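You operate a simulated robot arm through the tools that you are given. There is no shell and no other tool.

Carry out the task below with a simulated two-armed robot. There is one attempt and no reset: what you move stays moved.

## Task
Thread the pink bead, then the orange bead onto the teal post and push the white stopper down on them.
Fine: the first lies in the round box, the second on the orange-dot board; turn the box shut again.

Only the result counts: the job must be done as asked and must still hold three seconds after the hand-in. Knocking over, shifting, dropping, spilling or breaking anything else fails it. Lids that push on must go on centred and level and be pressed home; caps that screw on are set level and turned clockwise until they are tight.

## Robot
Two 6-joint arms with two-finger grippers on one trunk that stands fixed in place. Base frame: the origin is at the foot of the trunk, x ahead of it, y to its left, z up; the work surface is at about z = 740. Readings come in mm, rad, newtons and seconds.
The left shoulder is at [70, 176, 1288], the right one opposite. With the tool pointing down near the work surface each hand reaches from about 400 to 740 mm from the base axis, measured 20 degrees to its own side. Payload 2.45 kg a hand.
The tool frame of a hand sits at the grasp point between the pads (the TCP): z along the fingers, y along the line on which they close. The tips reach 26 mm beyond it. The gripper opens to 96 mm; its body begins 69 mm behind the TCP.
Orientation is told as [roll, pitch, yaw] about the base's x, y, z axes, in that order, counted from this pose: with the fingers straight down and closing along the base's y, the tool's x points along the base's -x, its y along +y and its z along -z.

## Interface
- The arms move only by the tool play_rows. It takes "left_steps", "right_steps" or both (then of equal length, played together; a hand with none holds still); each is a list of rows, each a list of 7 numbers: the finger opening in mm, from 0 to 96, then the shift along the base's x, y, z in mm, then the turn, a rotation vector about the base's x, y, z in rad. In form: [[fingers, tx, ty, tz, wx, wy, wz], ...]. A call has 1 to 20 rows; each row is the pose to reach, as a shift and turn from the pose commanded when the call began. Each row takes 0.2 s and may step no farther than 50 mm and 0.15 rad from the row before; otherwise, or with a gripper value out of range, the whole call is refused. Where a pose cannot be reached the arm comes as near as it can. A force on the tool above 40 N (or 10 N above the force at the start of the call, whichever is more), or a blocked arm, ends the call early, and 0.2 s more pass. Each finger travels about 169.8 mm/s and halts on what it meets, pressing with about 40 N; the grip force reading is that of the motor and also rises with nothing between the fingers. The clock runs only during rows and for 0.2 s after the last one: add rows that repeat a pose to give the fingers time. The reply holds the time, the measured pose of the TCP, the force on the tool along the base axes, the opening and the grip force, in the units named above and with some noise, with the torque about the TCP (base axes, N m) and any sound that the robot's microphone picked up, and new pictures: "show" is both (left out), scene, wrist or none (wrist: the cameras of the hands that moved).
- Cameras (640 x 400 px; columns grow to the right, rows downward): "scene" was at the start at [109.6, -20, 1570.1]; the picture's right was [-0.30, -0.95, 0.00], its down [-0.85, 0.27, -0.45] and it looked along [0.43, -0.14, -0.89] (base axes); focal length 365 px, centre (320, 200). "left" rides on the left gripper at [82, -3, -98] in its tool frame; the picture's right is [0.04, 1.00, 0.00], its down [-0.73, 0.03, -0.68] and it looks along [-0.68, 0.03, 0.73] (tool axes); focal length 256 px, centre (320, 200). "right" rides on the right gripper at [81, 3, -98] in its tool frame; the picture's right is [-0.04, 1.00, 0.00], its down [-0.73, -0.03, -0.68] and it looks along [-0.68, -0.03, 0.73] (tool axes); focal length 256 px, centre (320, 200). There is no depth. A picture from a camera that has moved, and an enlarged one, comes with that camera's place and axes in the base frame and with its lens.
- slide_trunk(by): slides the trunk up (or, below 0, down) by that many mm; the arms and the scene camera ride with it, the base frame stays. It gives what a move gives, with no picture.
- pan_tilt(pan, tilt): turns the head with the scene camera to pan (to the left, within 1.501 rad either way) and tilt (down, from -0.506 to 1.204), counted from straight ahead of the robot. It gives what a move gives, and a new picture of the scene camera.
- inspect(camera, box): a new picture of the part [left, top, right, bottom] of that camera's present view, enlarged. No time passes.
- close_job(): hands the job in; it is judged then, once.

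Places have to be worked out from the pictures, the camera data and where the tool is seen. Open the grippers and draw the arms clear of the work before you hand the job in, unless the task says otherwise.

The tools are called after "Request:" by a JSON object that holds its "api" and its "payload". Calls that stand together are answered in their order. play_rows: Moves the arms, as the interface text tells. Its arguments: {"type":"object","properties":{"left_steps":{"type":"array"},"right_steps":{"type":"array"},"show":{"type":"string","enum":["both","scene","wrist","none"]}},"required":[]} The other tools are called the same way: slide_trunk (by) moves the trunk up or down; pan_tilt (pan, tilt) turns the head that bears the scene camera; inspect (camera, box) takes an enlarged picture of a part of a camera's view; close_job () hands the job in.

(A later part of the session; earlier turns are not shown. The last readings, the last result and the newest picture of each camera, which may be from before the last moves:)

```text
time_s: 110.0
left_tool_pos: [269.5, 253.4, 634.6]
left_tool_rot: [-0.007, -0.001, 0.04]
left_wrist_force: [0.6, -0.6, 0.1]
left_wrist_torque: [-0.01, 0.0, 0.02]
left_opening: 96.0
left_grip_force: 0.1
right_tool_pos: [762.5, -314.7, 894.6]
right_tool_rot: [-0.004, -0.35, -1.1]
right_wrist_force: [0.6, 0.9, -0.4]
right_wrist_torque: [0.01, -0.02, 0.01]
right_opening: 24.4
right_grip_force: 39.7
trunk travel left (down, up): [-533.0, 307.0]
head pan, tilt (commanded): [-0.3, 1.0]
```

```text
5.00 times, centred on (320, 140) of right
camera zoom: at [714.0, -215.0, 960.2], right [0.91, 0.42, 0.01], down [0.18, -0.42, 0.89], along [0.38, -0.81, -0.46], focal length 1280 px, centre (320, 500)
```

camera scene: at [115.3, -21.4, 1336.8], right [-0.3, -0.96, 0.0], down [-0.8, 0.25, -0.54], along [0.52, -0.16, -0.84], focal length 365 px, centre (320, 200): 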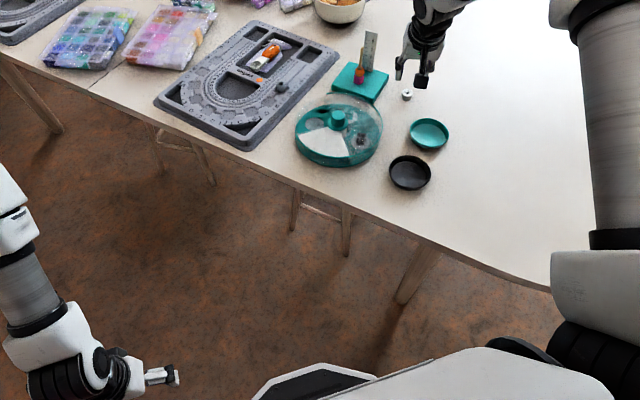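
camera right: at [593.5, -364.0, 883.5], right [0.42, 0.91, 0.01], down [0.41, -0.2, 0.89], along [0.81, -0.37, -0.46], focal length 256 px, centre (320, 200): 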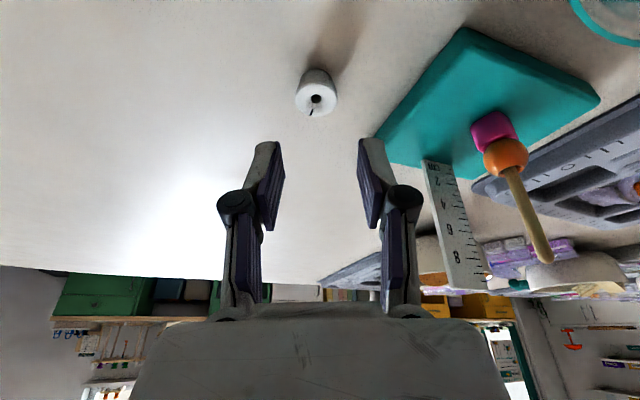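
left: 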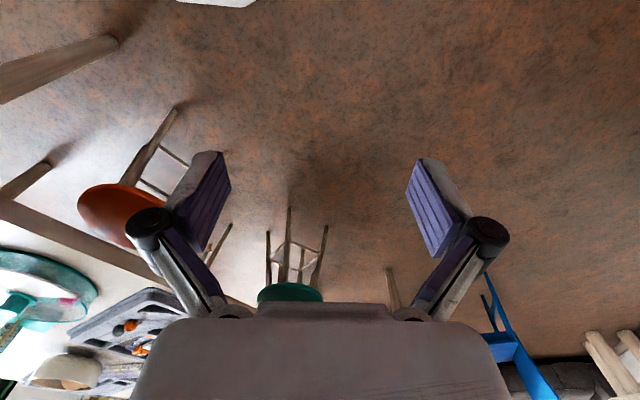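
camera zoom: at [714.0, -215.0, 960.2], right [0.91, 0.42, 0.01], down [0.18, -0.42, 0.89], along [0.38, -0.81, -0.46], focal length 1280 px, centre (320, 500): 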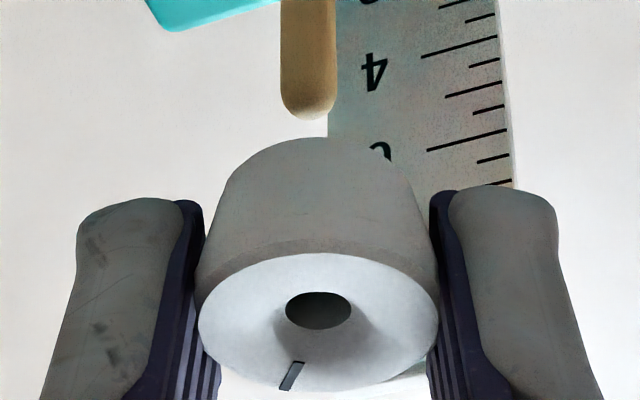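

Refined estimate: shift about (-1.3,+0.45). I apply it and lower gently until the stopper meets the tip, watching force.

Request:
{"api": "play_rows", "payload": {"right_steps": [[14, -0.7, 0.2, 0, 0, 0, 0], [14, -1.3, 0.45, 0, 0, 0, 0], [14, -1.3, 0.45, -3, 0, 0, 0], [14, -1.3, 0.45, -6, 0, 0, 0], [14, -1.3, 0.45, -8, 0, 0, 0], [14, -1.3, 0.45, -8, 0, 0, 0]], "show": "none"}}

Request:
{"api": "inspect", "payload": {"camera": "scene", "box": [352, 25, 382, 60]}}

Request:
{"api": "inspect", "payload": {"camera": "right", "box": [295, 100, 345, 180]}}

```text
time_s: 111.4
left_tool_pos: [268.2, 253.1, 634.7]
left_tool_rot: [-0.008, 0.001, 0.041]
left_wrist_force: [0.7, 0.0, 0.9]
left_wrist_torque: [0.02, 0.02, 0.03]
left_opening: 96.0
left_grip_force: 0.1
right_tool_pos: [759.6, -314.9, 889.6]
right_tool_rot: [-0.004, -0.348, -1.099]
right_wrist_force: [0.3, 0.0, 0.6]
right_wrist_torque: [0.0, -0.02, -0.02]
right_opening: 24.2
right_grip_force: 39.7
trunk travel left (down, up): [-533.0, 307.0]
head pan, tilt (commanded): [-0.3, 1.0]
```

```text
11.43 times, centred on (367, 42) of scene
camera zoom: at [115.9, -21.6, 1336.7], right [-0.3, -0.96, 0.0], down [-0.8, 0.25, -0.54], along [0.52, -0.16, -0.84], focal length 4174 px, centre (-217, 2000)
```

zoom: 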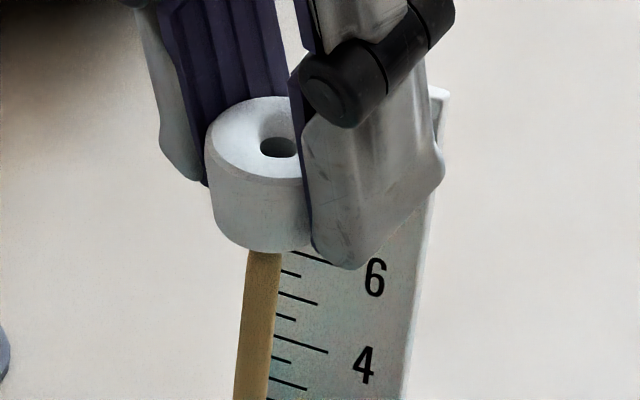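

```text
5.00 times, centred on (320, 140) of right
camera zoom: at [712.5, -214.5, 953.2], right [0.91, 0.42, 0.01], down [0.18, -0.42, 0.89], along [0.38, -0.81, -0.46], focal length 1280 px, centre (320, 500)
```

zoom: 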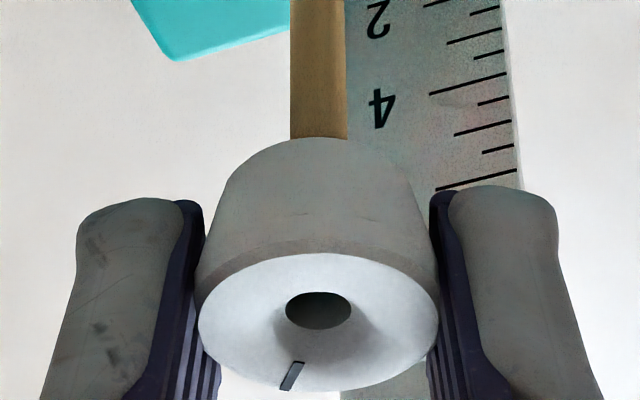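

Aligned in both views within a millimetre. I lower in 1 mm steps to sense the contact with the tip.

Request:
{"api": "play_rows", "payload": {"right_steps": [[14, 0, 0, -1, 0, 0, 0], [14, 0, 0, -2, 0, 0, 0], [14, 0, 0, -3, 0, 0, 0], [14, 0, 0, -4, 0, 0, 0], [14, 0, 0, -5, 0, 0, 0], [14, 0, 0, -6, 0, 0, 0], [14, 0, 0, -7, 0, 0, 0], [14, 0, 0, -8, 0, 0, 0], [14, 0, 0, -8, 0, 0, 0]], "show": "none"}}

Request:
{"api": "inspect", "payload": {"camera": "right", "box": [295, 100, 345, 180]}}

Request:
{"api": "inspect", "payload": {"camera": "scene", "box": [345, 20, 395, 90]}}

```text
time_s: 113.4
left_tool_pos: [268.3, 252.8, 634.3]
left_tool_rot: [-0.007, 0.001, 0.041]
left_wrist_force: [0.1, 0.1, -0.2]
left_wrist_torque: [0.03, -0.01, 0.01]
left_opening: 95.8
left_grip_force: 0.0
right_tool_pos: [761.0, -315.4, 879.9]
right_tool_rot: [-0.003, -0.348, -1.1]
right_wrist_force: [0.9, -0.5, 0.1]
right_wrist_torque: [0.0, 0.01, -0.02]
right_opening: 24.4
right_grip_force: 40.4
trunk travel left (down, up): [-533.0, 307.0]
head pan, tilt (commanded): [-0.3, 1.0]
```

```text
5.00 times, centred on (320, 140) of right
camera zoom: at [712.0, -214.6, 944.0], right [0.91, 0.42, 0.01], down [0.18, -0.42, 0.89], along [0.38, -0.81, -0.46], focal length 1280 px, centre (320, 500)
```

zoom: 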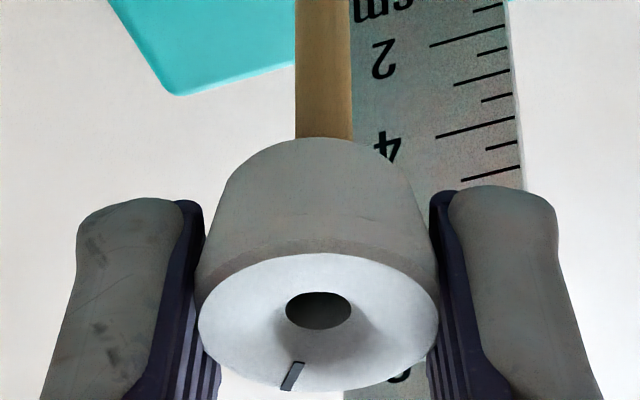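

```text
5.71 times, centred on (370, 55) of scene
camera zoom: at [115.9, -21.7, 1336.7], right [-0.3, -0.96, 0.0], down [-0.8, 0.25, -0.54], along [0.52, -0.16, -0.84], focal length 2087 px, centre (34, 1029)
```

zoom: 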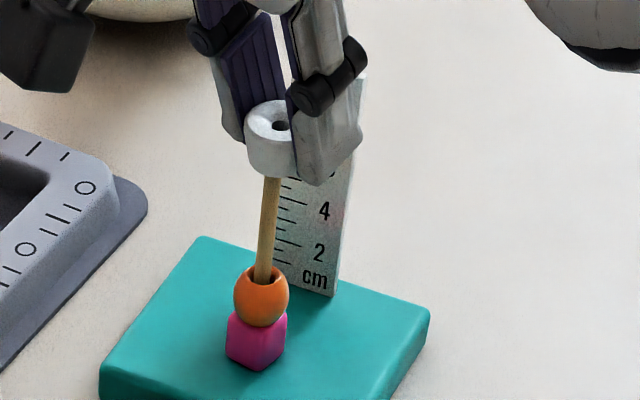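

No resistance yet, though by height the tip should already be a few mm inside. I nudge (+0.3,+0.15) and continue down 10 mm in small steps.

Request:
{"api": "play_rows", "payload": {"right_steps": [[14, 0.3, 0.15, -1, 0, 0, 0], [14, 0.3, 0.15, -2, 0, 0, 0], [14, 0.3, 0.15, -3, 0, 0, 0], [14, 0.3, 0.15, -4, 0, 0, 0], [14, 0.3, 0.15, -5, 0, 0, 0], [14, 0.3, 0.15, -6, 0, 0, 0], [14, 0.3, 0.15, -7, 0, 0, 0], [14, 0.3, 0.15, -8, 0, 0, 0], [14, 0.3, 0.15, -9, 0, 0, 0], [14, 0.3, 0.15, -10, 0, 0, 0], [14, 0.3, 0.15, -10, 0, 0, 0]], "show": "none"}}

Request:
{"api": "inspect", "payload": {"camera": "right", "box": [295, 100, 345, 180]}}

Request:
{"api": "inspect", "payload": {"camera": "scene", "box": [345, 20, 395, 90]}}

```text
time_s: 115.8
left_tool_pos: [268.5, 253.1, 635.1]
left_tool_rot: [-0.006, 0.0, 0.039]
left_wrist_force: [0.1, 0.5, 0.7]
left_wrist_torque: [-0.03, -0.02, -0.03]
left_opening: 95.9
left_grip_force: 0.0
right_tool_pos: [760.3, -314.2, 870.0]
right_tool_rot: [-0.005, -0.349, -1.1]
right_wrist_force: [0.0, -0.3, -0.1]
right_wrist_torque: [-0.02, -0.02, 0.02]
right_opening: 24.4
right_grip_force: 39.9
trunk travel left (down, up): [-533.0, 307.0]
head pan, tilt (commanded): [-0.3, 1.0]
```

```text
5.00 times, centred on (320, 140) of right
camera zoom: at [712.6, -213.9, 934.2], right [0.91, 0.42, 0.01], down [0.18, -0.42, 0.89], along [0.38, -0.81, -0.46], focal length 1280 px, centre (320, 500)
```

zoom: 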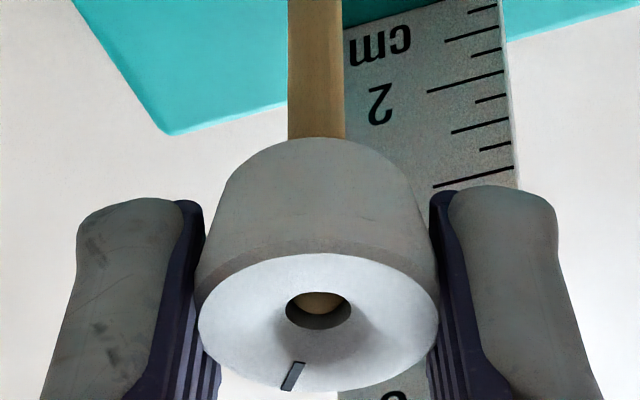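

```text
5.71 times, centred on (370, 55) of scene
camera zoom: at [115.9, -21.7, 1336.7], right [-0.3, -0.96, 0.0], down [-0.8, 0.25, -0.54], along [0.52, -0.16, -0.84], focal length 2087 px, centre (34, 1029)
```

zoom: 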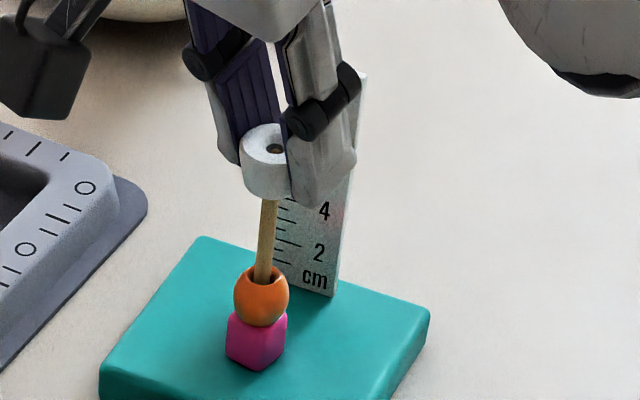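

The stick tip shows inside the stopper's hole. I lower it down the stick toward the orange bead, slowing near the end.

Request:
{"api": "play_rows", "payload": {"right_steps": [[14, 0, 0, -3, 0, 0, 0], [14, 0, 0, -6, 0, 0, 0], [14, 0, 0, -9, 0, 0, 0], [14, 0, 0, -12, 0, 0, 0], [14, 0, 0, -15, 0, 0, 0], [14, 0, 0, -18, 0, 0, 0], [14, 0, 0, -21, 0, 0, 0], [14, 0, 0, -24, 0, 0, 0], [14, 0, 0, -27, 0, 0, 0], [14, 0, 0, -30, 0, 0, 0], [14, 0, 0, -32, 0, 0, 0], [14, 0, 0, -32, 0, 0, 0]], "show": "none"}}

Request:
{"api": "inspect", "payload": {"camera": "right", "box": [270, 80, 370, 210]}}

Request:
{"api": "inspect", "payload": {"camera": "scene", "box": [345, 20, 395, 90]}}

```text
time_s: 118.4
left_tool_pos: [269.5, 253.2, 634.8]
left_tool_rot: [-0.006, 0.001, 0.041]
left_wrist_force: [0.6, -0.3, 0.6]
left_wrist_torque: [0.02, -0.03, 0.01]
left_opening: 96.0
left_grip_force: 0.1
right_tool_pos: [760.1, -313.3, 837.6]
right_tool_rot: [-0.004, -0.348, -1.1]
right_wrist_force: [0.2, 0.1, -0.1]
right_wrist_torque: [-0.03, -0.02, 0.01]
right_opening: 24.1
right_grip_force: 39.9
trunk travel left (down, up): [-533.0, 307.0]
head pan, tilt (commanded): [-0.3, 1.0]
```

```text
3.08 times, centred on (320, 145) of right
camera zoom: at [712.5, -214.5, 901.8], right [0.91, 0.42, 0.01], down [0.18, -0.42, 0.89], along [0.38, -0.81, -0.46], focal length 788 px, centre (320, 369)
```

zoom: 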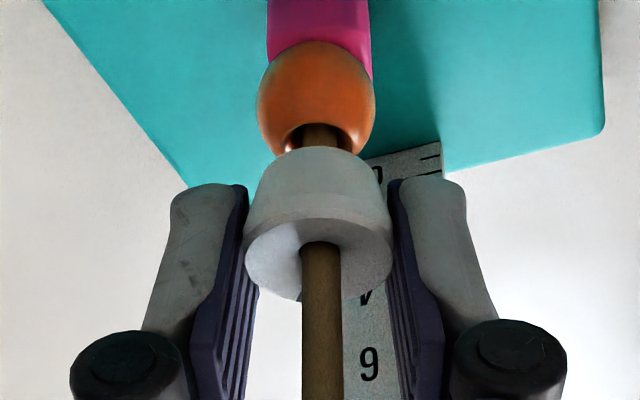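

```text
5.71 times, centred on (370, 55) of scene
camera zoom: at [116.0, -21.7, 1336.7], right [-0.3, -0.96, 0.0], down [-0.8, 0.25, -0.54], along [0.52, -0.16, -0.84], focal length 2087 px, centre (34, 1029)
```

zoom: 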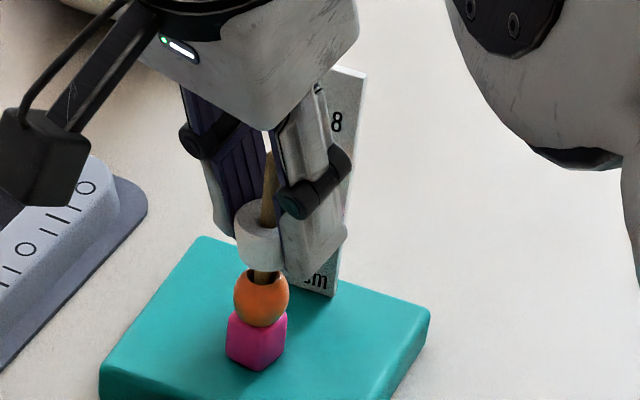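

It slides freely with a small gap left. I lower in 1 mm steps until it contacts the orange bead.

Request:
{"api": "play_rows", "payload": {"right_steps": [[14, 0, 0, -1, 0, 0, 0], [14, 0, 0, -2, 0, 0, 0], [14, 0, 0, -3, 0, 0, 0], [14, 0, 0, -4, 0, 0, 0], [14, 0, 0, -5, 0, 0, 0], [14, 0, 0, -5, 0, 0, 0]], "show": "none"}}

Request:
{"api": "inspect", "payload": {"camera": "right", "box": [270, 80, 370, 210]}}

Request:
{"api": "inspect", "payload": {"camera": "scene", "box": [345, 20, 395, 90]}}

```text
time_s: 119.8
left_tool_pos: [268.7, 252.8, 634.8]
left_tool_rot: [-0.007, 0.001, 0.04]
left_wrist_force: [-0.8, 0.8, -0.3]
left_wrist_torque: [0.0, -0.03, 0.0]
left_opening: 96.2
left_grip_force: 0.0
right_tool_pos: [759.8, -315.1, 833.4]
right_tool_rot: [-0.003, -0.349, -1.1]
right_wrist_force: [1.2, 0.5, -0.7]
right_wrist_torque: [-0.01, -0.01, 0.0]
right_opening: 24.3
right_grip_force: 39.6
trunk travel left (down, up): [-533.0, 307.0]
head pan, tilt (commanded): [-0.3, 1.0]
```

```text
3.08 times, centred on (320, 145) of right
camera zoom: at [712.8, -214.5, 896.7], right [0.91, 0.42, 0.01], down [0.18, -0.42, 0.89], along [0.38, -0.81, -0.46], focal length 788 px, centre (320, 369)
```

zoom: 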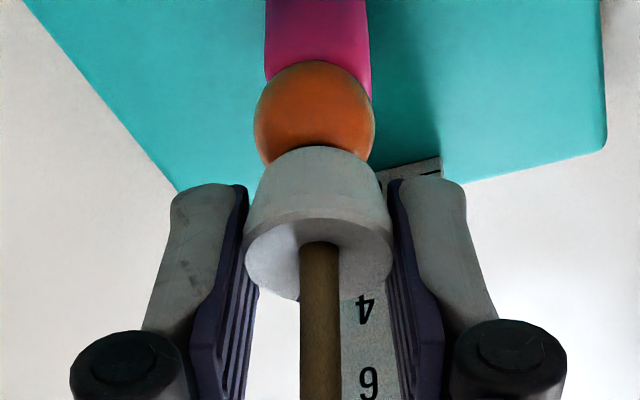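

```text
5.71 times, centred on (370, 55) of scene
camera zoom: at [115.9, -21.7, 1336.7], right [-0.3, -0.96, 0.0], down [-0.8, 0.25, -0.54], along [0.52, -0.16, -0.84], focal length 2087 px, centre (34, 1029)
```

zoom: 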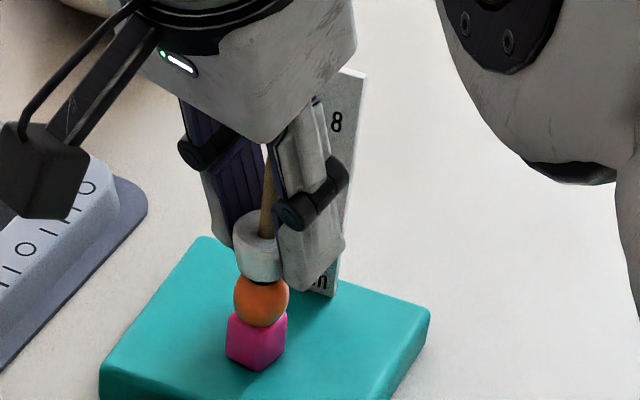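

Nearly touching. I go on in 0.7 mm steps to press it down, checking for force.

Request:
{"api": "play_rows", "payload": {"right_steps": [[14, 0, 0, -0.7, 0, 0, 0], [14, 0, 0, -1.4, 0, 0, 0], [14, 0, 0, -2.1, 0, 0, 0], [14, 0, 0, -2.8, 0, 0, 0], [14, 0, 0, -3.5, 0, 0, 0], [14, 0, 0, -3.5, 0, 0, 0]], "show": "none"}}

Request:
{"api": "inspect", "payload": {"camera": "right", "box": [270, 80, 370, 210]}}

Request:
{"api": "inspect", "payload": {"camera": "scene", "box": [345, 30, 385, 90]}}

```text
time_s: 121.2
left_tool_pos: [267.8, 252.5, 634.3]
left_tool_rot: [-0.008, 0.0, 0.04]
left_wrist_force: [-0.3, -0.1, 0.5]
left_wrist_torque: [0.0, 0.0, 0.02]
left_opening: 96.0
left_grip_force: 0.1
right_tool_pos: [760.4, -313.8, 829.9]
right_tool_rot: [-0.004, -0.348, -1.099]
right_wrist_force: [-0.1, -0.4, 0.3]
right_wrist_torque: [-0.02, 0.02, 0.03]
right_opening: 24.1
right_grip_force: 39.8
trunk travel left (down, up): [-533.0, 307.0]
head pan, tilt (commanded): [-0.3, 1.0]
```

```text
3.08 times, centred on (320, 145) of right
camera zoom: at [712.8, -214.1, 893.5], right [0.91, 0.42, 0.01], down [0.18, -0.42, 0.89], along [0.38, -0.81, -0.46], focal length 788 px, centre (320, 369)
```

zoom: 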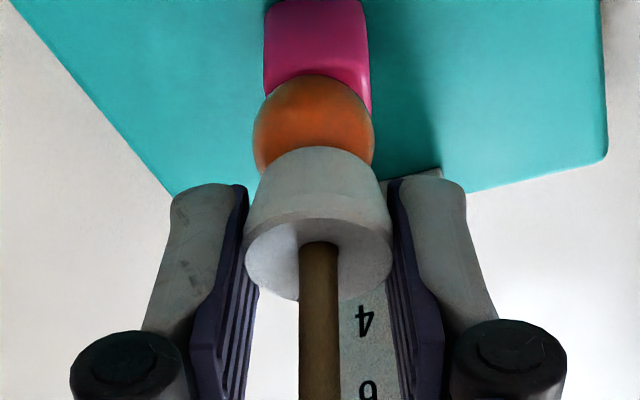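

```text
6.67 times, centred on (365, 60) of scene
camera zoom: at [116.0, -21.7, 1336.7], right [-0.3, -0.96, 0.0], down [-0.8, 0.25, -0.54], along [0.52, -0.16, -0.84], focal length 2435 px, centre (20, 1133)
```

zoom: 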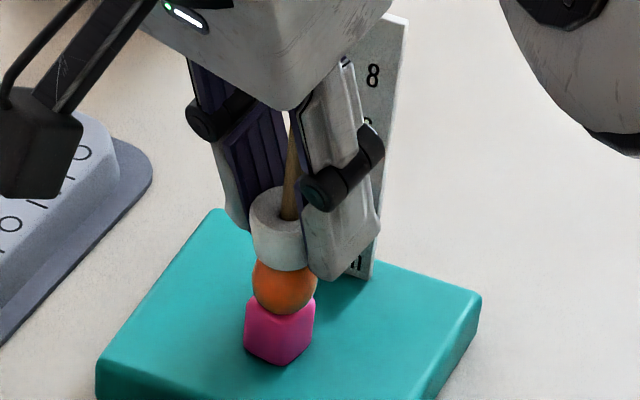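

Still no force. I continue with small steps.

Request:
{"api": "play_rows", "payload": {"right_steps": [[14, 0, 0, -0.6, 0, 0, 0], [14, 0, 0, -1.2, 0, 0, 0], [14, 0, 0, -1.8, 0, 0, 0], [14, 0, 0, -1.8, 0, 0, 0]], "show": "none"}}

Request:
{"api": "inspect", "payload": {"camera": "scene", "box": [350, 45, 380, 80]}}

```text
time_s: 122.2
left_tool_pos: [268.8, 253.0, 635.3]
left_tool_rot: [-0.005, 0.0, 0.038]
left_wrist_force: [-0.4, 0.2, -0.8]
left_wrist_torque: [-0.02, 0.0, 0.0]
left_opening: 96.0
left_grip_force: 0.0
right_tool_pos: [758.7, -314.5, 829.7]
right_tool_rot: [-0.001, -0.351, -1.102]
right_wrist_force: [0.4, -0.9, 7.2]
right_wrist_torque: [-0.01, 0.01, 0.0]
right_opening: 24.3
right_grip_force: 39.7
trunk travel left (down, up): [-533.0, 307.0]
head pan, tilt (commanded): [-0.3, 1.0]
```

```text
11.43 times, centred on (365, 62) of scene
camera zoom: at [114.8, -21.2, 1336.9], right [-0.3, -0.96, 0.0], down [-0.8, 0.25, -0.54], along [0.52, -0.16, -0.84], focal length 4174 px, centre (-194, 1771)
```

zoom: 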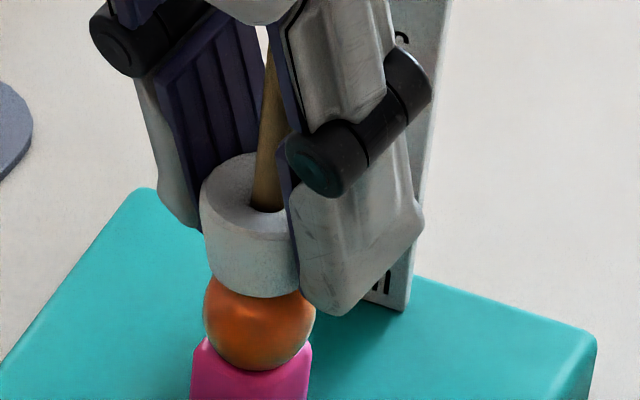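

Contact: 7 N. I press a little further to seat it firmly.

Request:
{"api": "play_rows", "payload": {"right_steps": [[14, 0, 0, -0.5, 0, 0, 0], [14, 0, 0, -1, 0, 0, 0], [14, 0, 0, -1.5, 0, 0, 0], [14, 0, 0, -1.5, 0, 0, 0]], "show": "none"}}

Request:
{"api": "inspect", "payload": {"camera": "right", "box": [270, 80, 370, 210]}}

Request:
{"api": "inspect", "payload": {"camera": "scene", "box": [350, 45, 380, 80]}}

```text
time_s: 123.2
left_tool_pos: [267.4, 253.7, 635.0]
left_tool_rot: [-0.008, -0.003, 0.042]
left_wrist_force: [0.2, 0.7, -0.3]
left_wrist_torque: [-0.01, 0.02, 0.03]
left_opening: 96.1
left_grip_force: 0.0
right_tool_pos: [759.2, -313.8, 828.9]
right_tool_rot: [-0.002, -0.351, -1.101]
right_wrist_force: [2.3, 0.6, 14.8]
right_wrist_torque: [-0.03, -0.05, 0.0]
right_opening: 24.5
right_grip_force: 40.3
trunk travel left (down, up): [-533.0, 307.0]
head pan, tilt (commanded): [-0.3, 1.0]
```

```text
3.08 times, centred on (320, 145) of right
camera zoom: at [711.9, -214.1, 892.4], right [0.91, 0.42, 0.01], down [0.18, -0.42, 0.89], along [0.38, -0.81, -0.46], focal length 788 px, centre (320, 369)
```

zoom: 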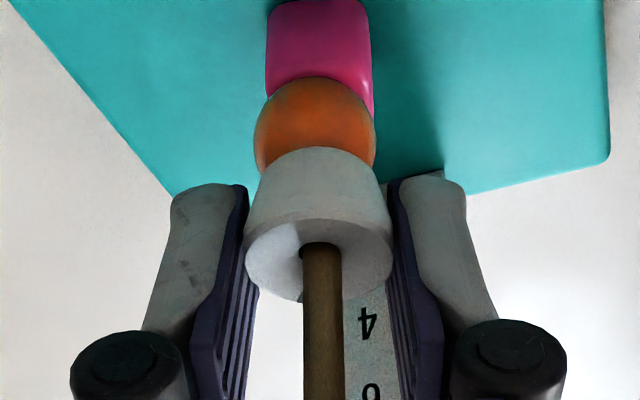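

```text
11.43 times, centred on (365, 62) of scene
camera zoom: at [114.0, -20.6, 1337.0], right [-0.3, -0.96, 0.0], down [-0.8, 0.25, -0.54], along [0.52, -0.16, -0.84], focal length 4174 px, centre (-194, 1771)
```

zoom: 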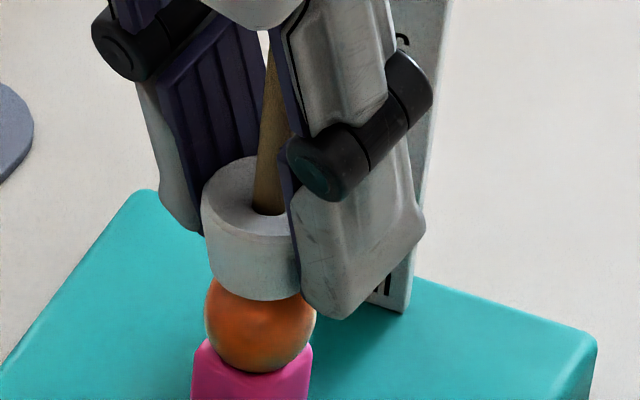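

Seated with ~15 N. I relax, open the fingers and rise straight up.

Request:
{"api": "play_rows", "payload": {"right_steps": [[14, 0, 0, 1.2, 0, 0, 0], [26, 0, 0, 1.2, 0, 0, 0], [36, 0, 0, 1.2, 0, 0, 0], [44, 0, 0, 1.2, 0, 0, 0], [44, 0, 0, 6, 0, 0, 0], [44, 0, 0, 16, 0, 0, 0], [44, 0, 0, 35, 0, 0, 0], [44, 0, 0, 60, 0, 0, 0], [44, 0, 0, 90, 0, 0, 0], [44, 0, 0, 105, 0, 0, 0], [44, 0, 0, 105, 0, 0, 0]], "show": "both"}}

Request:
{"api": "inspect", "payload": {"camera": "right", "box": [250, 0, 390, 130]}}

Request:
{"api": "inspect", "payload": {"camera": "scene", "box": [335, 25, 405, 105]}}

```text
time_s: 125.6
left_tool_pos: [268.9, 253.9, 634.6]
left_tool_rot: [-0.007, 0.0, 0.04]
left_wrist_force: [-0.3, 0.2, 0.0]
left_wrist_torque: [-0.02, 0.02, 0.01]
left_opening: 96.1
left_grip_force: 0.1
right_tool_pos: [759.7, -316.6, 930.0]
right_tool_rot: [-0.004, -0.35, -1.1]
right_wrist_force: [0.3, -0.8, 0.1]
right_wrist_torque: [0.0, 0.01, 0.02]
right_opening: 44.2
right_grip_force: 0.0
trunk travel left (down, up): [-533.0, 307.0]
head pan, tilt (commanded): [-0.3, 1.0]
camera scene: at [116.0, -21.7, 1336.7], right [-0.3, -0.96, 0.0], down [-0.8, 0.25, -0.54], along [0.52, -0.16, -0.84], focal length 365 px, centre (320, 200)
camera right: at [712.8, -215.8, 994.6], right [0.91, 0.42, 0.01], down [0.18, -0.42, 0.89], along [0.38, -0.81, -0.46], focal length 256 px, centre (320, 200)
```

scene: 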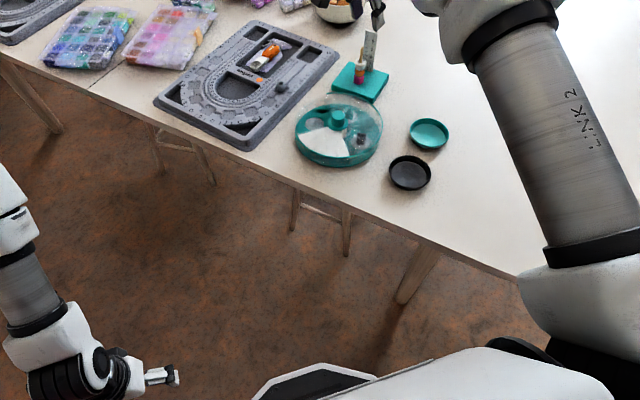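
right: 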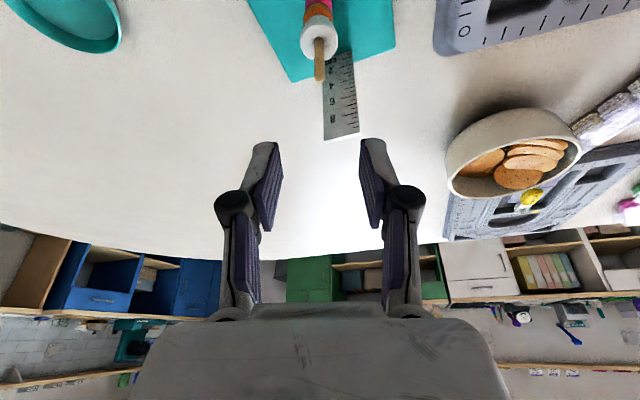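

```text
3.08 times, centred on (320, 65) of right
camera zoom: at [712.8, -215.8, 994.6], right [0.91, 0.42, 0.01], down [0.18, -0.42, 0.89], along [0.38, -0.81, -0.46], focal length 788 px, centre (320, 615)
```

zoom: 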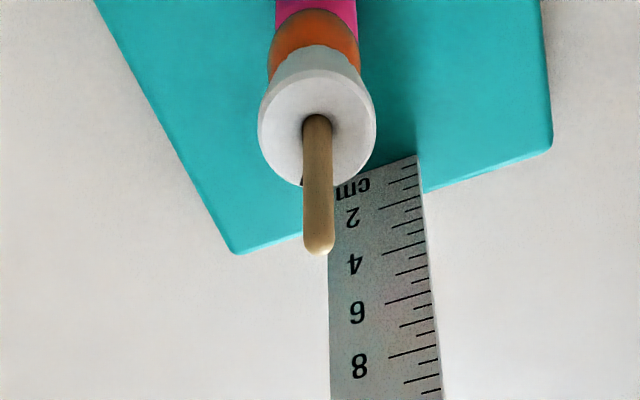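

```text
5.00 times, centred on (370, 65) of scene
camera zoom: at [116.0, -21.7, 1336.7], right [-0.3, -0.96, 0.0], down [-0.8, 0.25, -0.54], along [0.52, -0.16, -0.84], focal length 1826 px, centre (70, 875)
```

zoom: 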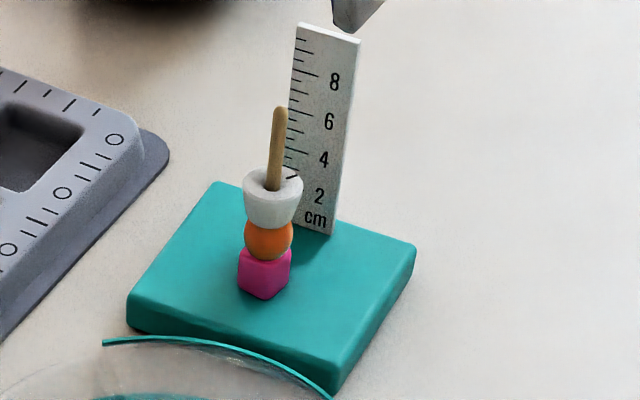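

The pink bead, orange bead and stopper are stacked on the stick and the stand is unmoved. Now to shut the box: I move over the knob at height, yaw back to -0.767.

Request:
{"api": "play_rows", "payload": {"right_steps": [[44, -15, 12, 0, 0, 0, 0.05], [44, -35, 28, 0, 0, 0, 0.1], [44, -55, 43, 0, 0, 0, 0.15], [44, -75, 58, 0, 0, 0, 0.2], [44, -95, 73, 0, 0, 0, 0.25], [44, -113, 87, 0, 0, 0, 0.3], [44, -128.7, 99.3, 0, 0, 0, 0.333], [44, -128.7, 99.3, 0, 0, 0, 0.333], [44, -128.7, 99.3, 0, 0, 0, 0.333]], "show": "none"}}

Request:
{"api": "play_rows", "payload": {"right_steps": [[44, 0, 0, 0, 0.05, 0.052, 0], [44, 0, 0, 0, 0.1, 0.104, 0], [44, 0, 0, 0, 0.15, 0.156, 0], [44, 0, 0, 0, 0.2, 0.208, 0], [44, 0, 0, 0, 0.243, 0.252, 0], [44, 0, 0, 0, 0.243, 0.252, 0], [44, 0, 0, 0, 0.243, 0.252, 0], [44, 0, 0, 0, 0.243, 0.252, 0]], "show": "both"}}

```text
time_s: 127.6
left_tool_pos: [268.6, 253.4, 634.2]
left_tool_rot: [-0.006, -0.002, 0.039]
left_wrist_force: [0.0, -0.3, 0.0]
left_wrist_torque: [-0.01, -0.02, -0.01]
left_opening: 96.1
left_grip_force: 0.1
right_tool_pos: [629.4, -214.7, 932.5]
right_tool_rot: [-0.004, -0.349, -0.765]
right_wrist_force: [-0.1, -0.4, 0.6]
right_wrist_torque: [-0.01, -0.01, -0.02]
right_opening: 44.3
right_grip_force: 0.0
trunk travel left (down, up): [-533.0, 307.0]
head pan, tilt (commanded): [-0.3, 1.0]
```

```text
time_s: 129.4
left_tool_pos: [268.6, 252.4, 636.0]
left_tool_rot: [-0.008, 0.0, 0.041]
left_wrist_force: [0.4, 0.2, -0.2]
left_wrist_torque: [0.01, 0.03, 0.02]
left_opening: 95.8
left_grip_force: 0.1
right_tool_pos: [631.1, -214.8, 931.6]
right_tool_rot: [-0.004, 0.002, -0.768]
right_wrist_force: [0.5, -0.4, -0.1]
right_wrist_torque: [0.04, -0.03, -0.02]
right_opening: 44.0
right_grip_force: 0.1
trunk travel left (down, up): [-533.0, 307.0]
head pan, tilt (commanded): [-0.3, 1.0]
camera scene: at [115.9, -21.6, 1336.7], right [-0.3, -0.96, 0.0], down [-0.8, 0.25, -0.54], along [0.52, -0.16, -0.84], focal length 365 px, centre (320, 200)
camera right: at [574.0, -155.6, 1029.4], right [0.72, 0.69, 0.0], down [0.51, -0.53, 0.68], along [0.47, -0.49, -0.74], focal length 256 px, centre (320, 200)
```

scene: 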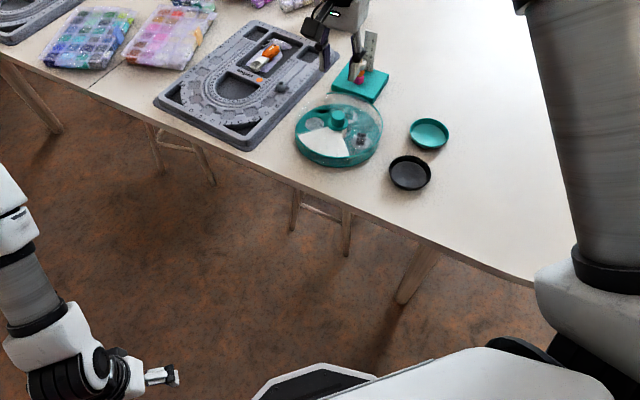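
right: 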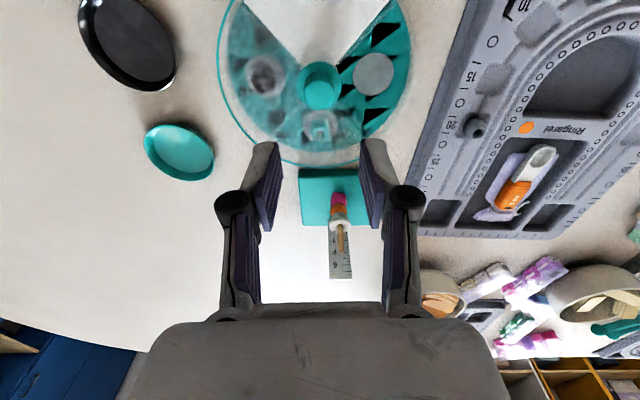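

The tool is vertical over the box. I zoom in to centre on the knob.

Request:
{"api": "inspect", "payload": {"camera": "right", "box": [240, 20, 400, 160]}}

Request:
{"api": "inspect", "payload": {"camera": "scene", "box": [285, 80, 395, 175]}}

```text
2.86 times, centred on (320, 90) of right
camera zoom: at [574.0, -155.6, 1029.4], right [0.72, 0.69, 0.0], down [0.51, -0.53, 0.68], along [0.47, -0.49, -0.74], focal length 731 px, centre (320, 514)
```

zoom: 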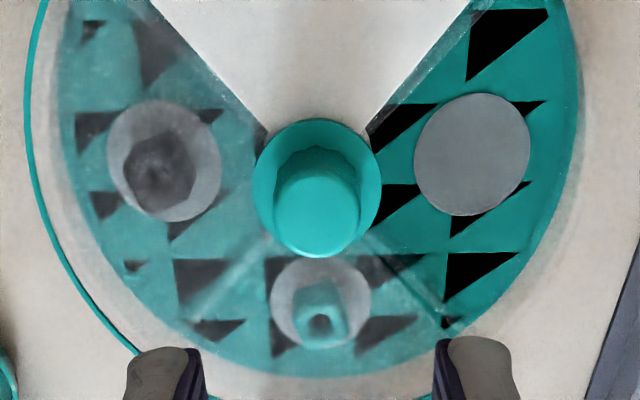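

```text
4.21 times, centred on (340, 128) of scene
camera zoom: at [115.9, -21.6, 1336.7], right [-0.3, -0.96, 0.0], down [-0.8, 0.25, -0.54], along [0.52, -0.16, -0.84], focal length 1538 px, centre (236, 505)
```

zoom: 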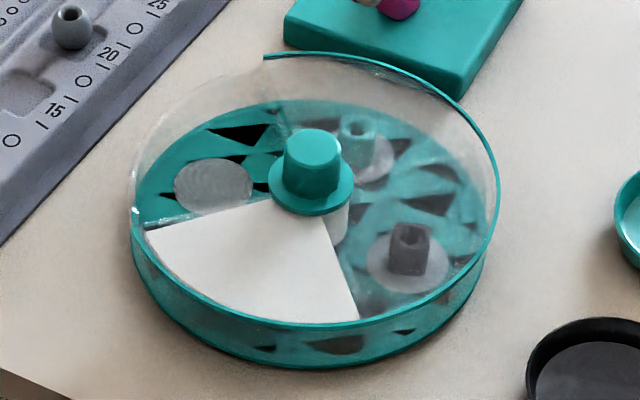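

The knob is at about (631.8,-218.4). I shift by (+0.6,-2.7) and descend above it, then re-check centring.

Request:
{"api": "play_rows", "payload": {"right_steps": [[44, 0.6, -2.7, -10, 0, 0, 0], [44, 0.6, -2.7, -35, 0, 0, 0], [44, 0.6, -2.7, -60, 0, 0, 0], [44, 0.6, -2.7, -85, 0, 0, 0], [44, 0.6, -2.7, -103, 0, 0, 0], [44, 0.6, -2.7, -106, 0, 0, 0], [44, 0.6, -2.7, -106, 0, 0, 0], [44, 0.6, -2.7, -106, 0, 0, 0]], "show": "none"}}

Request:
{"api": "inspect", "payload": {"camera": "right", "box": [240, 60, 400, 220]}}

```text
time_s: 131.2
left_tool_pos: [268.9, 252.9, 634.9]
left_tool_rot: [-0.007, 0.001, 0.039]
left_wrist_force: [-0.1, -0.5, -0.2]
left_wrist_torque: [0.02, -0.01, 0.0]
left_opening: 96.2
left_grip_force: 0.1
right_tool_pos: [630.7, -218.9, 824.8]
right_tool_rot: [-0.004, 0.002, -0.767]
right_wrist_force: [0.5, 0.7, -0.9]
right_wrist_torque: [-0.02, 0.01, -0.02]
right_opening: 43.8
right_grip_force: 0.1
trunk travel left (down, up): [-533.0, 307.0]
head pan, tilt (commanded): [-0.3, 1.0]
```

```text
2.50 times, centred on (320, 140) of right
camera zoom: at [574.9, -158.7, 922.8], right [0.72, 0.69, 0.0], down [0.51, -0.53, 0.68], along [0.47, -0.49, -0.74], focal length 640 px, centre (320, 350)
```

zoom: 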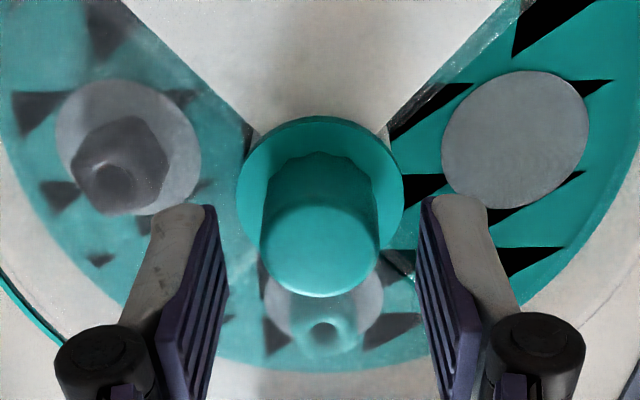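

Centred, with the same relation to the pads as the first grip. I lower 14 mm and close on the knob.

Request:
{"api": "play_rows", "payload": {"right_steps": [[44, 0, 0, -7, 0, 0, 0], [44, 0, 0, -14, 0, 0, 0], [36, 0, 0, -14, 0, 0, 0], [30, 0, 0, -14, 0, 0, 0], [24, 0, 0, -14, 0, 0, 0], [20, 0, 0, -14, 0, 0, 0], [20, 0, 0, -14, 0, 0, 0]], "show": "none"}}

Request:
{"api": "inspect", "payload": {"camera": "right", "box": [240, 60, 400, 220]}}

```text
time_s: 132.8
left_tool_pos: [269.2, 254.1, 636.1]
left_tool_rot: [-0.008, 0.001, 0.041]
left_wrist_force: [0.2, -0.2, 0.4]
left_wrist_torque: [0.0, 0.01, 0.0]
left_opening: 96.2
left_grip_force: 0.1
right_tool_pos: [631.2, -217.0, 811.7]
right_tool_rot: [-0.003, 0.002, -0.768]
right_wrist_force: [-1.3, -1.1, -0.4]
right_wrist_torque: [-0.02, 0.02, 0.02]
right_opening: 26.8
right_grip_force: 40.2
trunk travel left (down, up): [-533.0, 307.0]
head pan, tilt (commanded): [-0.3, 1.0]
```

```text
2.50 times, centred on (320, 140) of right
camera zoom: at [574.9, -158.7, 908.9], right [0.72, 0.69, 0.0], down [0.51, -0.53, 0.68], along [0.47, -0.49, -0.74], focal length 640 px, centre (320, 350)
```

zoom: 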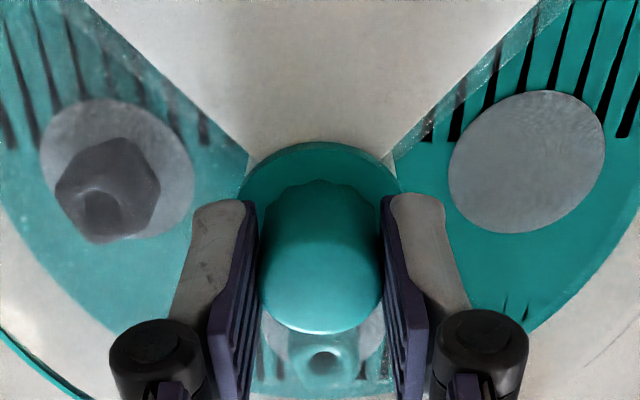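

Gripped at 26.8 mm as before. I turn counter-clockwise back by 1.55 rad to shut the lid.

Request:
{"api": "play_rows", "payload": {"right_steps": [[20, 0, 0, 0, 0, 0, 0.12], [20, 0, 0, 0, 0, 0, 0.24], [20, 0, 0, 0, 0, 0, 0.36], [20, 0, 0, 0, 0, 0, 0.48], [20, 0, 0, 0, 0, 0, 0.6], [20, 0, 0, 0, 0, 0, 0.72], [20, 0, 0, 0, 0, 0, 0.84], [20, 0, 0, 0, 0, 0, 0.96], [20, 0, 0, 0, 0, 0, 1.08], [20, 0, 0, 0, 0, 0, 1.2], [20, 0, 0, 0, 0, 0, 1.32], [20, 0, 0, 0, 0, 0, 1.44], [20, 0, 0, 0, 0, 0, 1.553], [20, 0, 0, 0, 0, 0, 1.553]], "show": "both"}}

Request:
{"api": "inspect", "payload": {"camera": "scene", "box": [285, 80, 395, 175]}}

Request:
{"api": "inspect", "payload": {"camera": "right", "box": [120, 0, 520, 250]}}

```text
time_s: 135.8
left_tool_pos: [269.8, 253.1, 634.4]
left_tool_rot: [-0.009, 0.001, 0.04]
left_wrist_force: [0.2, -0.4, 0.6]
left_wrist_torque: [0.01, -0.03, -0.03]
left_opening: 96.0
left_grip_force: 0.0
right_tool_pos: [632.6, -218.7, 811.2]
right_tool_rot: [-0.004, 0.002, 0.789]
right_wrist_force: [0.2, 0.0, -0.3]
right_wrist_torque: [0.0, 0.01, -0.01]
right_opening: 26.8
right_grip_force: 40.1
trunk travel left (down, up): [-533.0, 307.0]
head pan, tilt (commanded): [-0.3, 1.0]
camera scene: at [116.6, -21.8, 1336.6], right [-0.3, -0.96, 0.0], down [-0.8, 0.25, -0.54], along [0.52, -0.16, -0.84], focal length 365 px, centre (320, 200)
camera right: at [571.9, -273.1, 909.1], right [-0.68, 0.73, 0.0], down [0.54, 0.5, 0.68], along [0.5, 0.46, -0.74], focal length 256 px, centre (320, 200)
```

scene: 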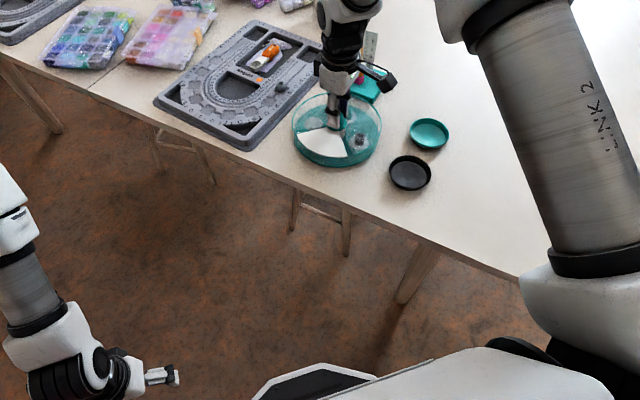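
right: 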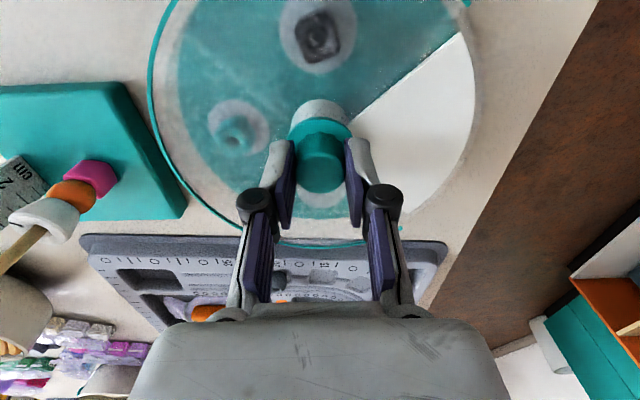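

```text
4.21 times, centred on (340, 128) of scene
camera zoom: at [116.6, -21.8, 1336.6], right [-0.3, -0.96, 0.0], down [-0.8, 0.25, -0.54], along [0.52, -0.16, -0.84], focal length 1538 px, centre (236, 505)
```

zoom: 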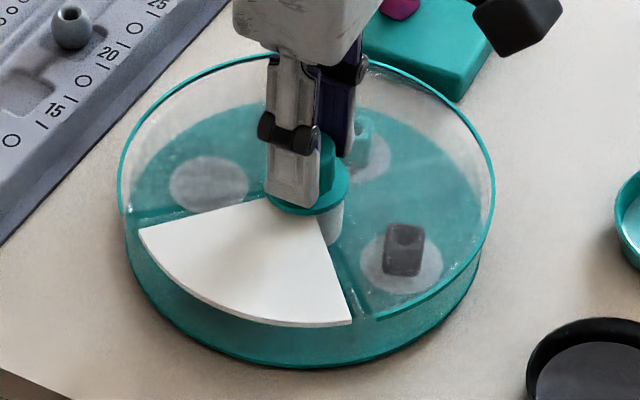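

```text
1.60 times, centred on (320, 125) of right
camera zoom: at [571.9, -273.1, 909.1], right [-0.68, 0.73, 0.0], down [0.54, 0.5, 0.68], along [0.5, 0.46, -0.74], focal length 410 px, centre (320, 320)
```

zoom: 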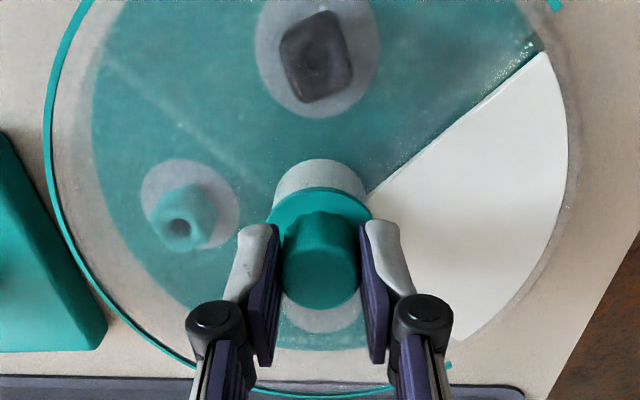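

The lid opening is back over the white blank, as at the start. I release the knob, rise and look at the closed box.

Request:
{"api": "play_rows", "payload": {"right_steps": [[30, 0, 0, 0, 0, 0, 0], [40, 0, 0, 0, 0, 0, 0], [48, 0, 0, 0, 0, 0, 0], [48, 0, 0, 10, 0, 0, 0], [48, 0, 0, 30, 0, 0, 0], [48, 0, 0, 60, 0, 0, 0], [48, 0, 0, 95, 0, 0, 0], [48, 0, 0, 125, 0, 0, 0], [48, 0, 0, 125, 0, 0, 0]], "show": "both"}}

Request:
{"api": "inspect", "payload": {"camera": "scene", "box": [285, 80, 395, 175]}}

Request:
{"api": "inspect", "payload": {"camera": "right", "box": [150, 0, 470, 190]}}

```text
time_s: 137.8
left_tool_pos: [269.2, 253.2, 635.4]
left_tool_rot: [-0.005, 0.001, 0.04]
left_wrist_force: [-0.2, 0.1, 0.3]
left_wrist_torque: [0.02, 0.02, 0.01]
left_opening: 96.0
left_grip_force: 0.1
right_tool_pos: [632.7, -219.4, 937.2]
right_tool_rot: [-0.002, 0.001, 0.785]
right_wrist_force: [-0.1, 0.2, -0.4]
right_wrist_torque: [0.01, 0.0, -0.04]
right_opening: 48.0
right_grip_force: 0.2
trunk travel left (down, up): [-533.0, 307.0]
head pan, tilt (commanded): [-0.3, 1.0]
camera scene: at [116.4, -21.8, 1336.6], right [-0.3, -0.96, 0.0], down [-0.8, 0.25, -0.54], along [0.52, -0.16, -0.84], focal length 365 px, centre (320, 200)
camera right: at [571.7, -273.5, 1035.1], right [-0.68, 0.73, 0.0], down [0.54, 0.5, 0.68], along [0.5, 0.46, -0.74], focal length 256 px, centre (320, 200)
```

scene: 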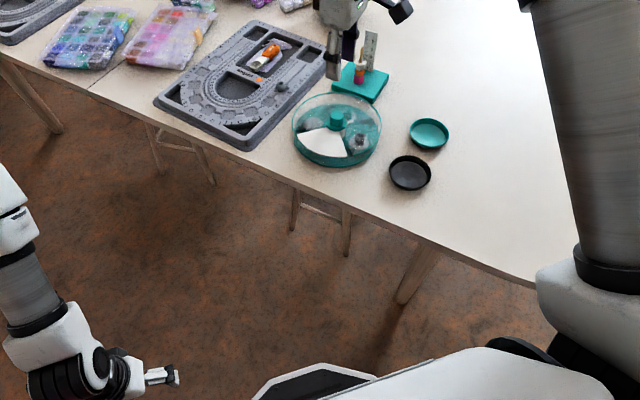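
right: 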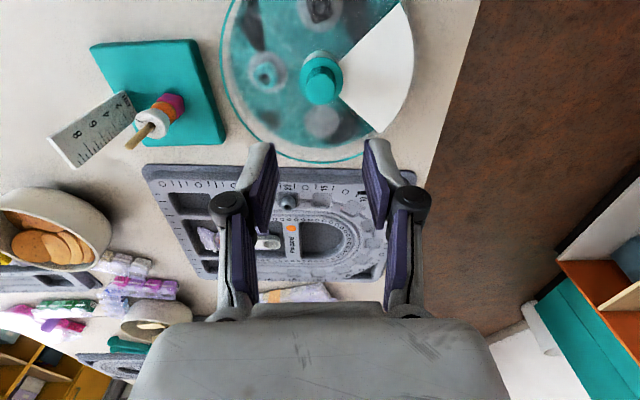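

```text
4.21 times, centred on (340, 128) of scene
camera zoom: at [116.4, -21.8, 1336.6], right [-0.3, -0.96, 0.0], down [-0.8, 0.25, -0.54], along [0.52, -0.16, -0.84], focal length 1538 px, centre (236, 505)
```

zoom: 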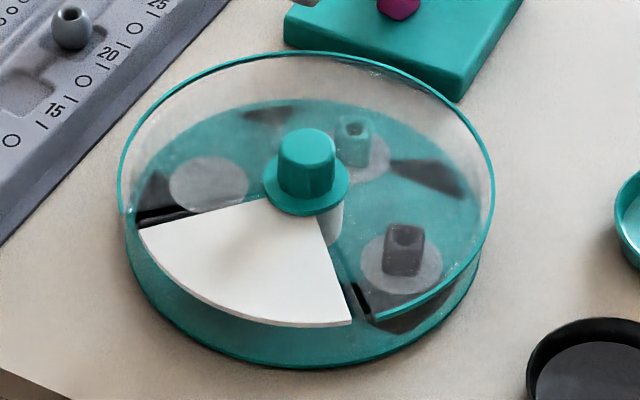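

```text
2.00 times, centred on (310, 95) of right
camera zoom: at [571.7, -273.5, 1035.1], right [-0.68, 0.73, 0.0], down [0.54, 0.5, 0.68], along [0.5, 0.46, -0.74], focal length 512 px, centre (340, 410)
```

zoom: 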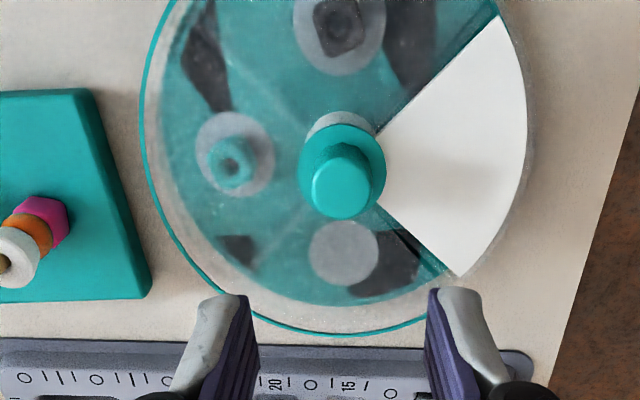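

The box is shut as it was at the start, with the pink bead gone from its place. I draw the right arm back clear of the work, turning the hand to yaw 0.

Request:
{"api": "play_rows", "payload": {"right_steps": [[60, -10, -10, 15, 0, 0, -0.1], [70, -30, -28, 25, 0, 0, -0.2], [80, -52, -48, 30, 0, 0, -0.3], [90, -75, -68, 30, 0, 0, -0.4], [96, -98, -90, 30, 0, 0, -0.5], [96, -120, -112, 30, 0, 0, -0.6], [96, -142, -134, 30, 0, 0, -0.7], [96, -162, -155, 30, 0, 0, -0.785], [96, -175, -170, 30, 0, 0, -0.785], [96, -175, -170, 30, 0, 0, -0.785]], "show": "both"}}

Request:
{"api": "inspect", "payload": {"camera": "scene", "box": [280, 20, 440, 190]}}

Request:
{"api": "inspect", "payload": {"camera": "scene", "box": [335, 25, 405, 105]}}

```text
time_s: 140.0
left_tool_pos: [268.8, 253.5, 635.1]
left_tool_rot: [-0.007, 0.0, 0.04]
left_wrist_force: [-0.1, 0.4, 0.2]
left_wrist_torque: [-0.02, 0.04, -0.02]
left_opening: 96.1
left_grip_force: 0.1
right_tool_pos: [458.2, -388.0, 965.3]
right_tool_rot: [-0.006, 0.001, 0.001]
right_wrist_force: [0.0, 0.0, 0.6]
right_wrist_torque: [-0.01, 0.01, 0.01]
right_opening: 95.9
right_grip_force: 0.1
trunk travel left (down, up): [-533.0, 307.0]
head pan, tilt (commanded): [-0.3, 1.0]
camera scene: at [116.2, -21.0, 1336.6], right [-0.3, -0.96, 0.0], down [-0.8, 0.25, -0.54], along [0.52, -0.16, -0.84], focal length 365 px, centre (320, 200)
camera right: at [375.3, -384.1, 1062.7], right [0.04, 1.0, 0.0], down [0.73, -0.03, 0.68], along [0.68, -0.03, -0.74], focal length 256 px, centre (320, 200)
```

scene: 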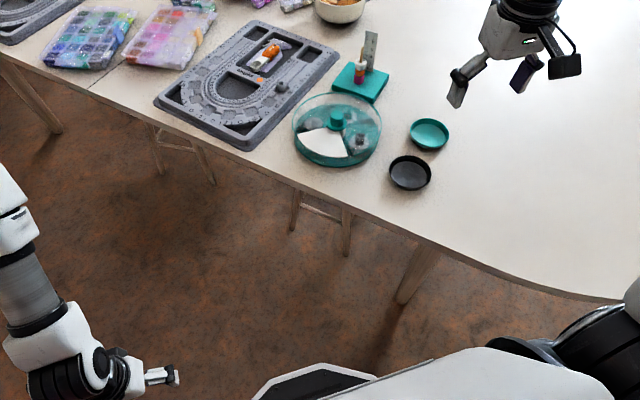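
right: 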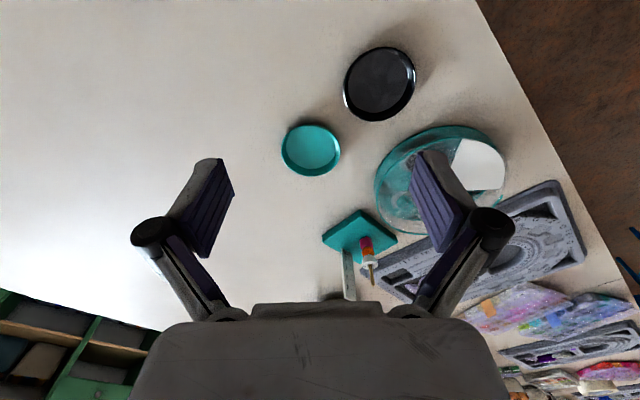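

```text
2.35 times, centred on (360, 105) of scene
camera zoom: at [116.2, -21.0, 1336.6], right [-0.3, -0.96, 0.0], down [-0.8, 0.25, -0.54], along [0.52, -0.16, -0.84], focal length 859 px, centre (226, 424)
```

zoom: 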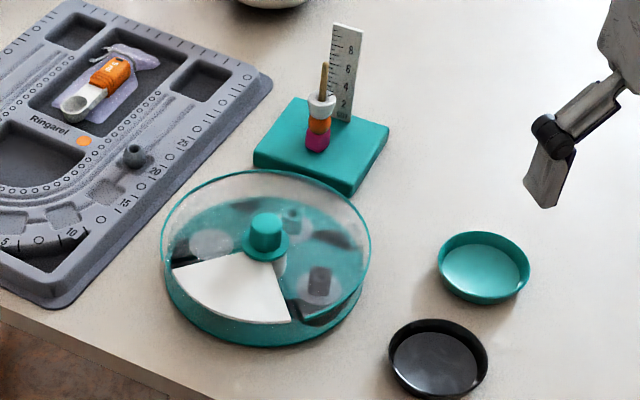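

```text
5.00 times, centred on (370, 65) of scene
camera zoom: at [116.2, -21.0, 1336.6], right [-0.3, -0.96, 0.0], down [-0.8, 0.25, -0.54], along [0.52, -0.16, -0.84], focal length 1826 px, centre (70, 875)
```

zoom: 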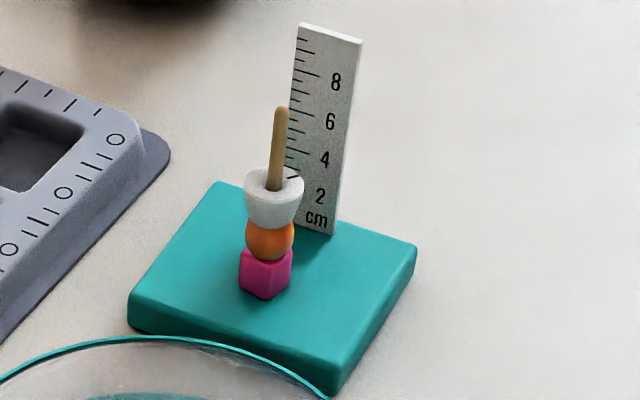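

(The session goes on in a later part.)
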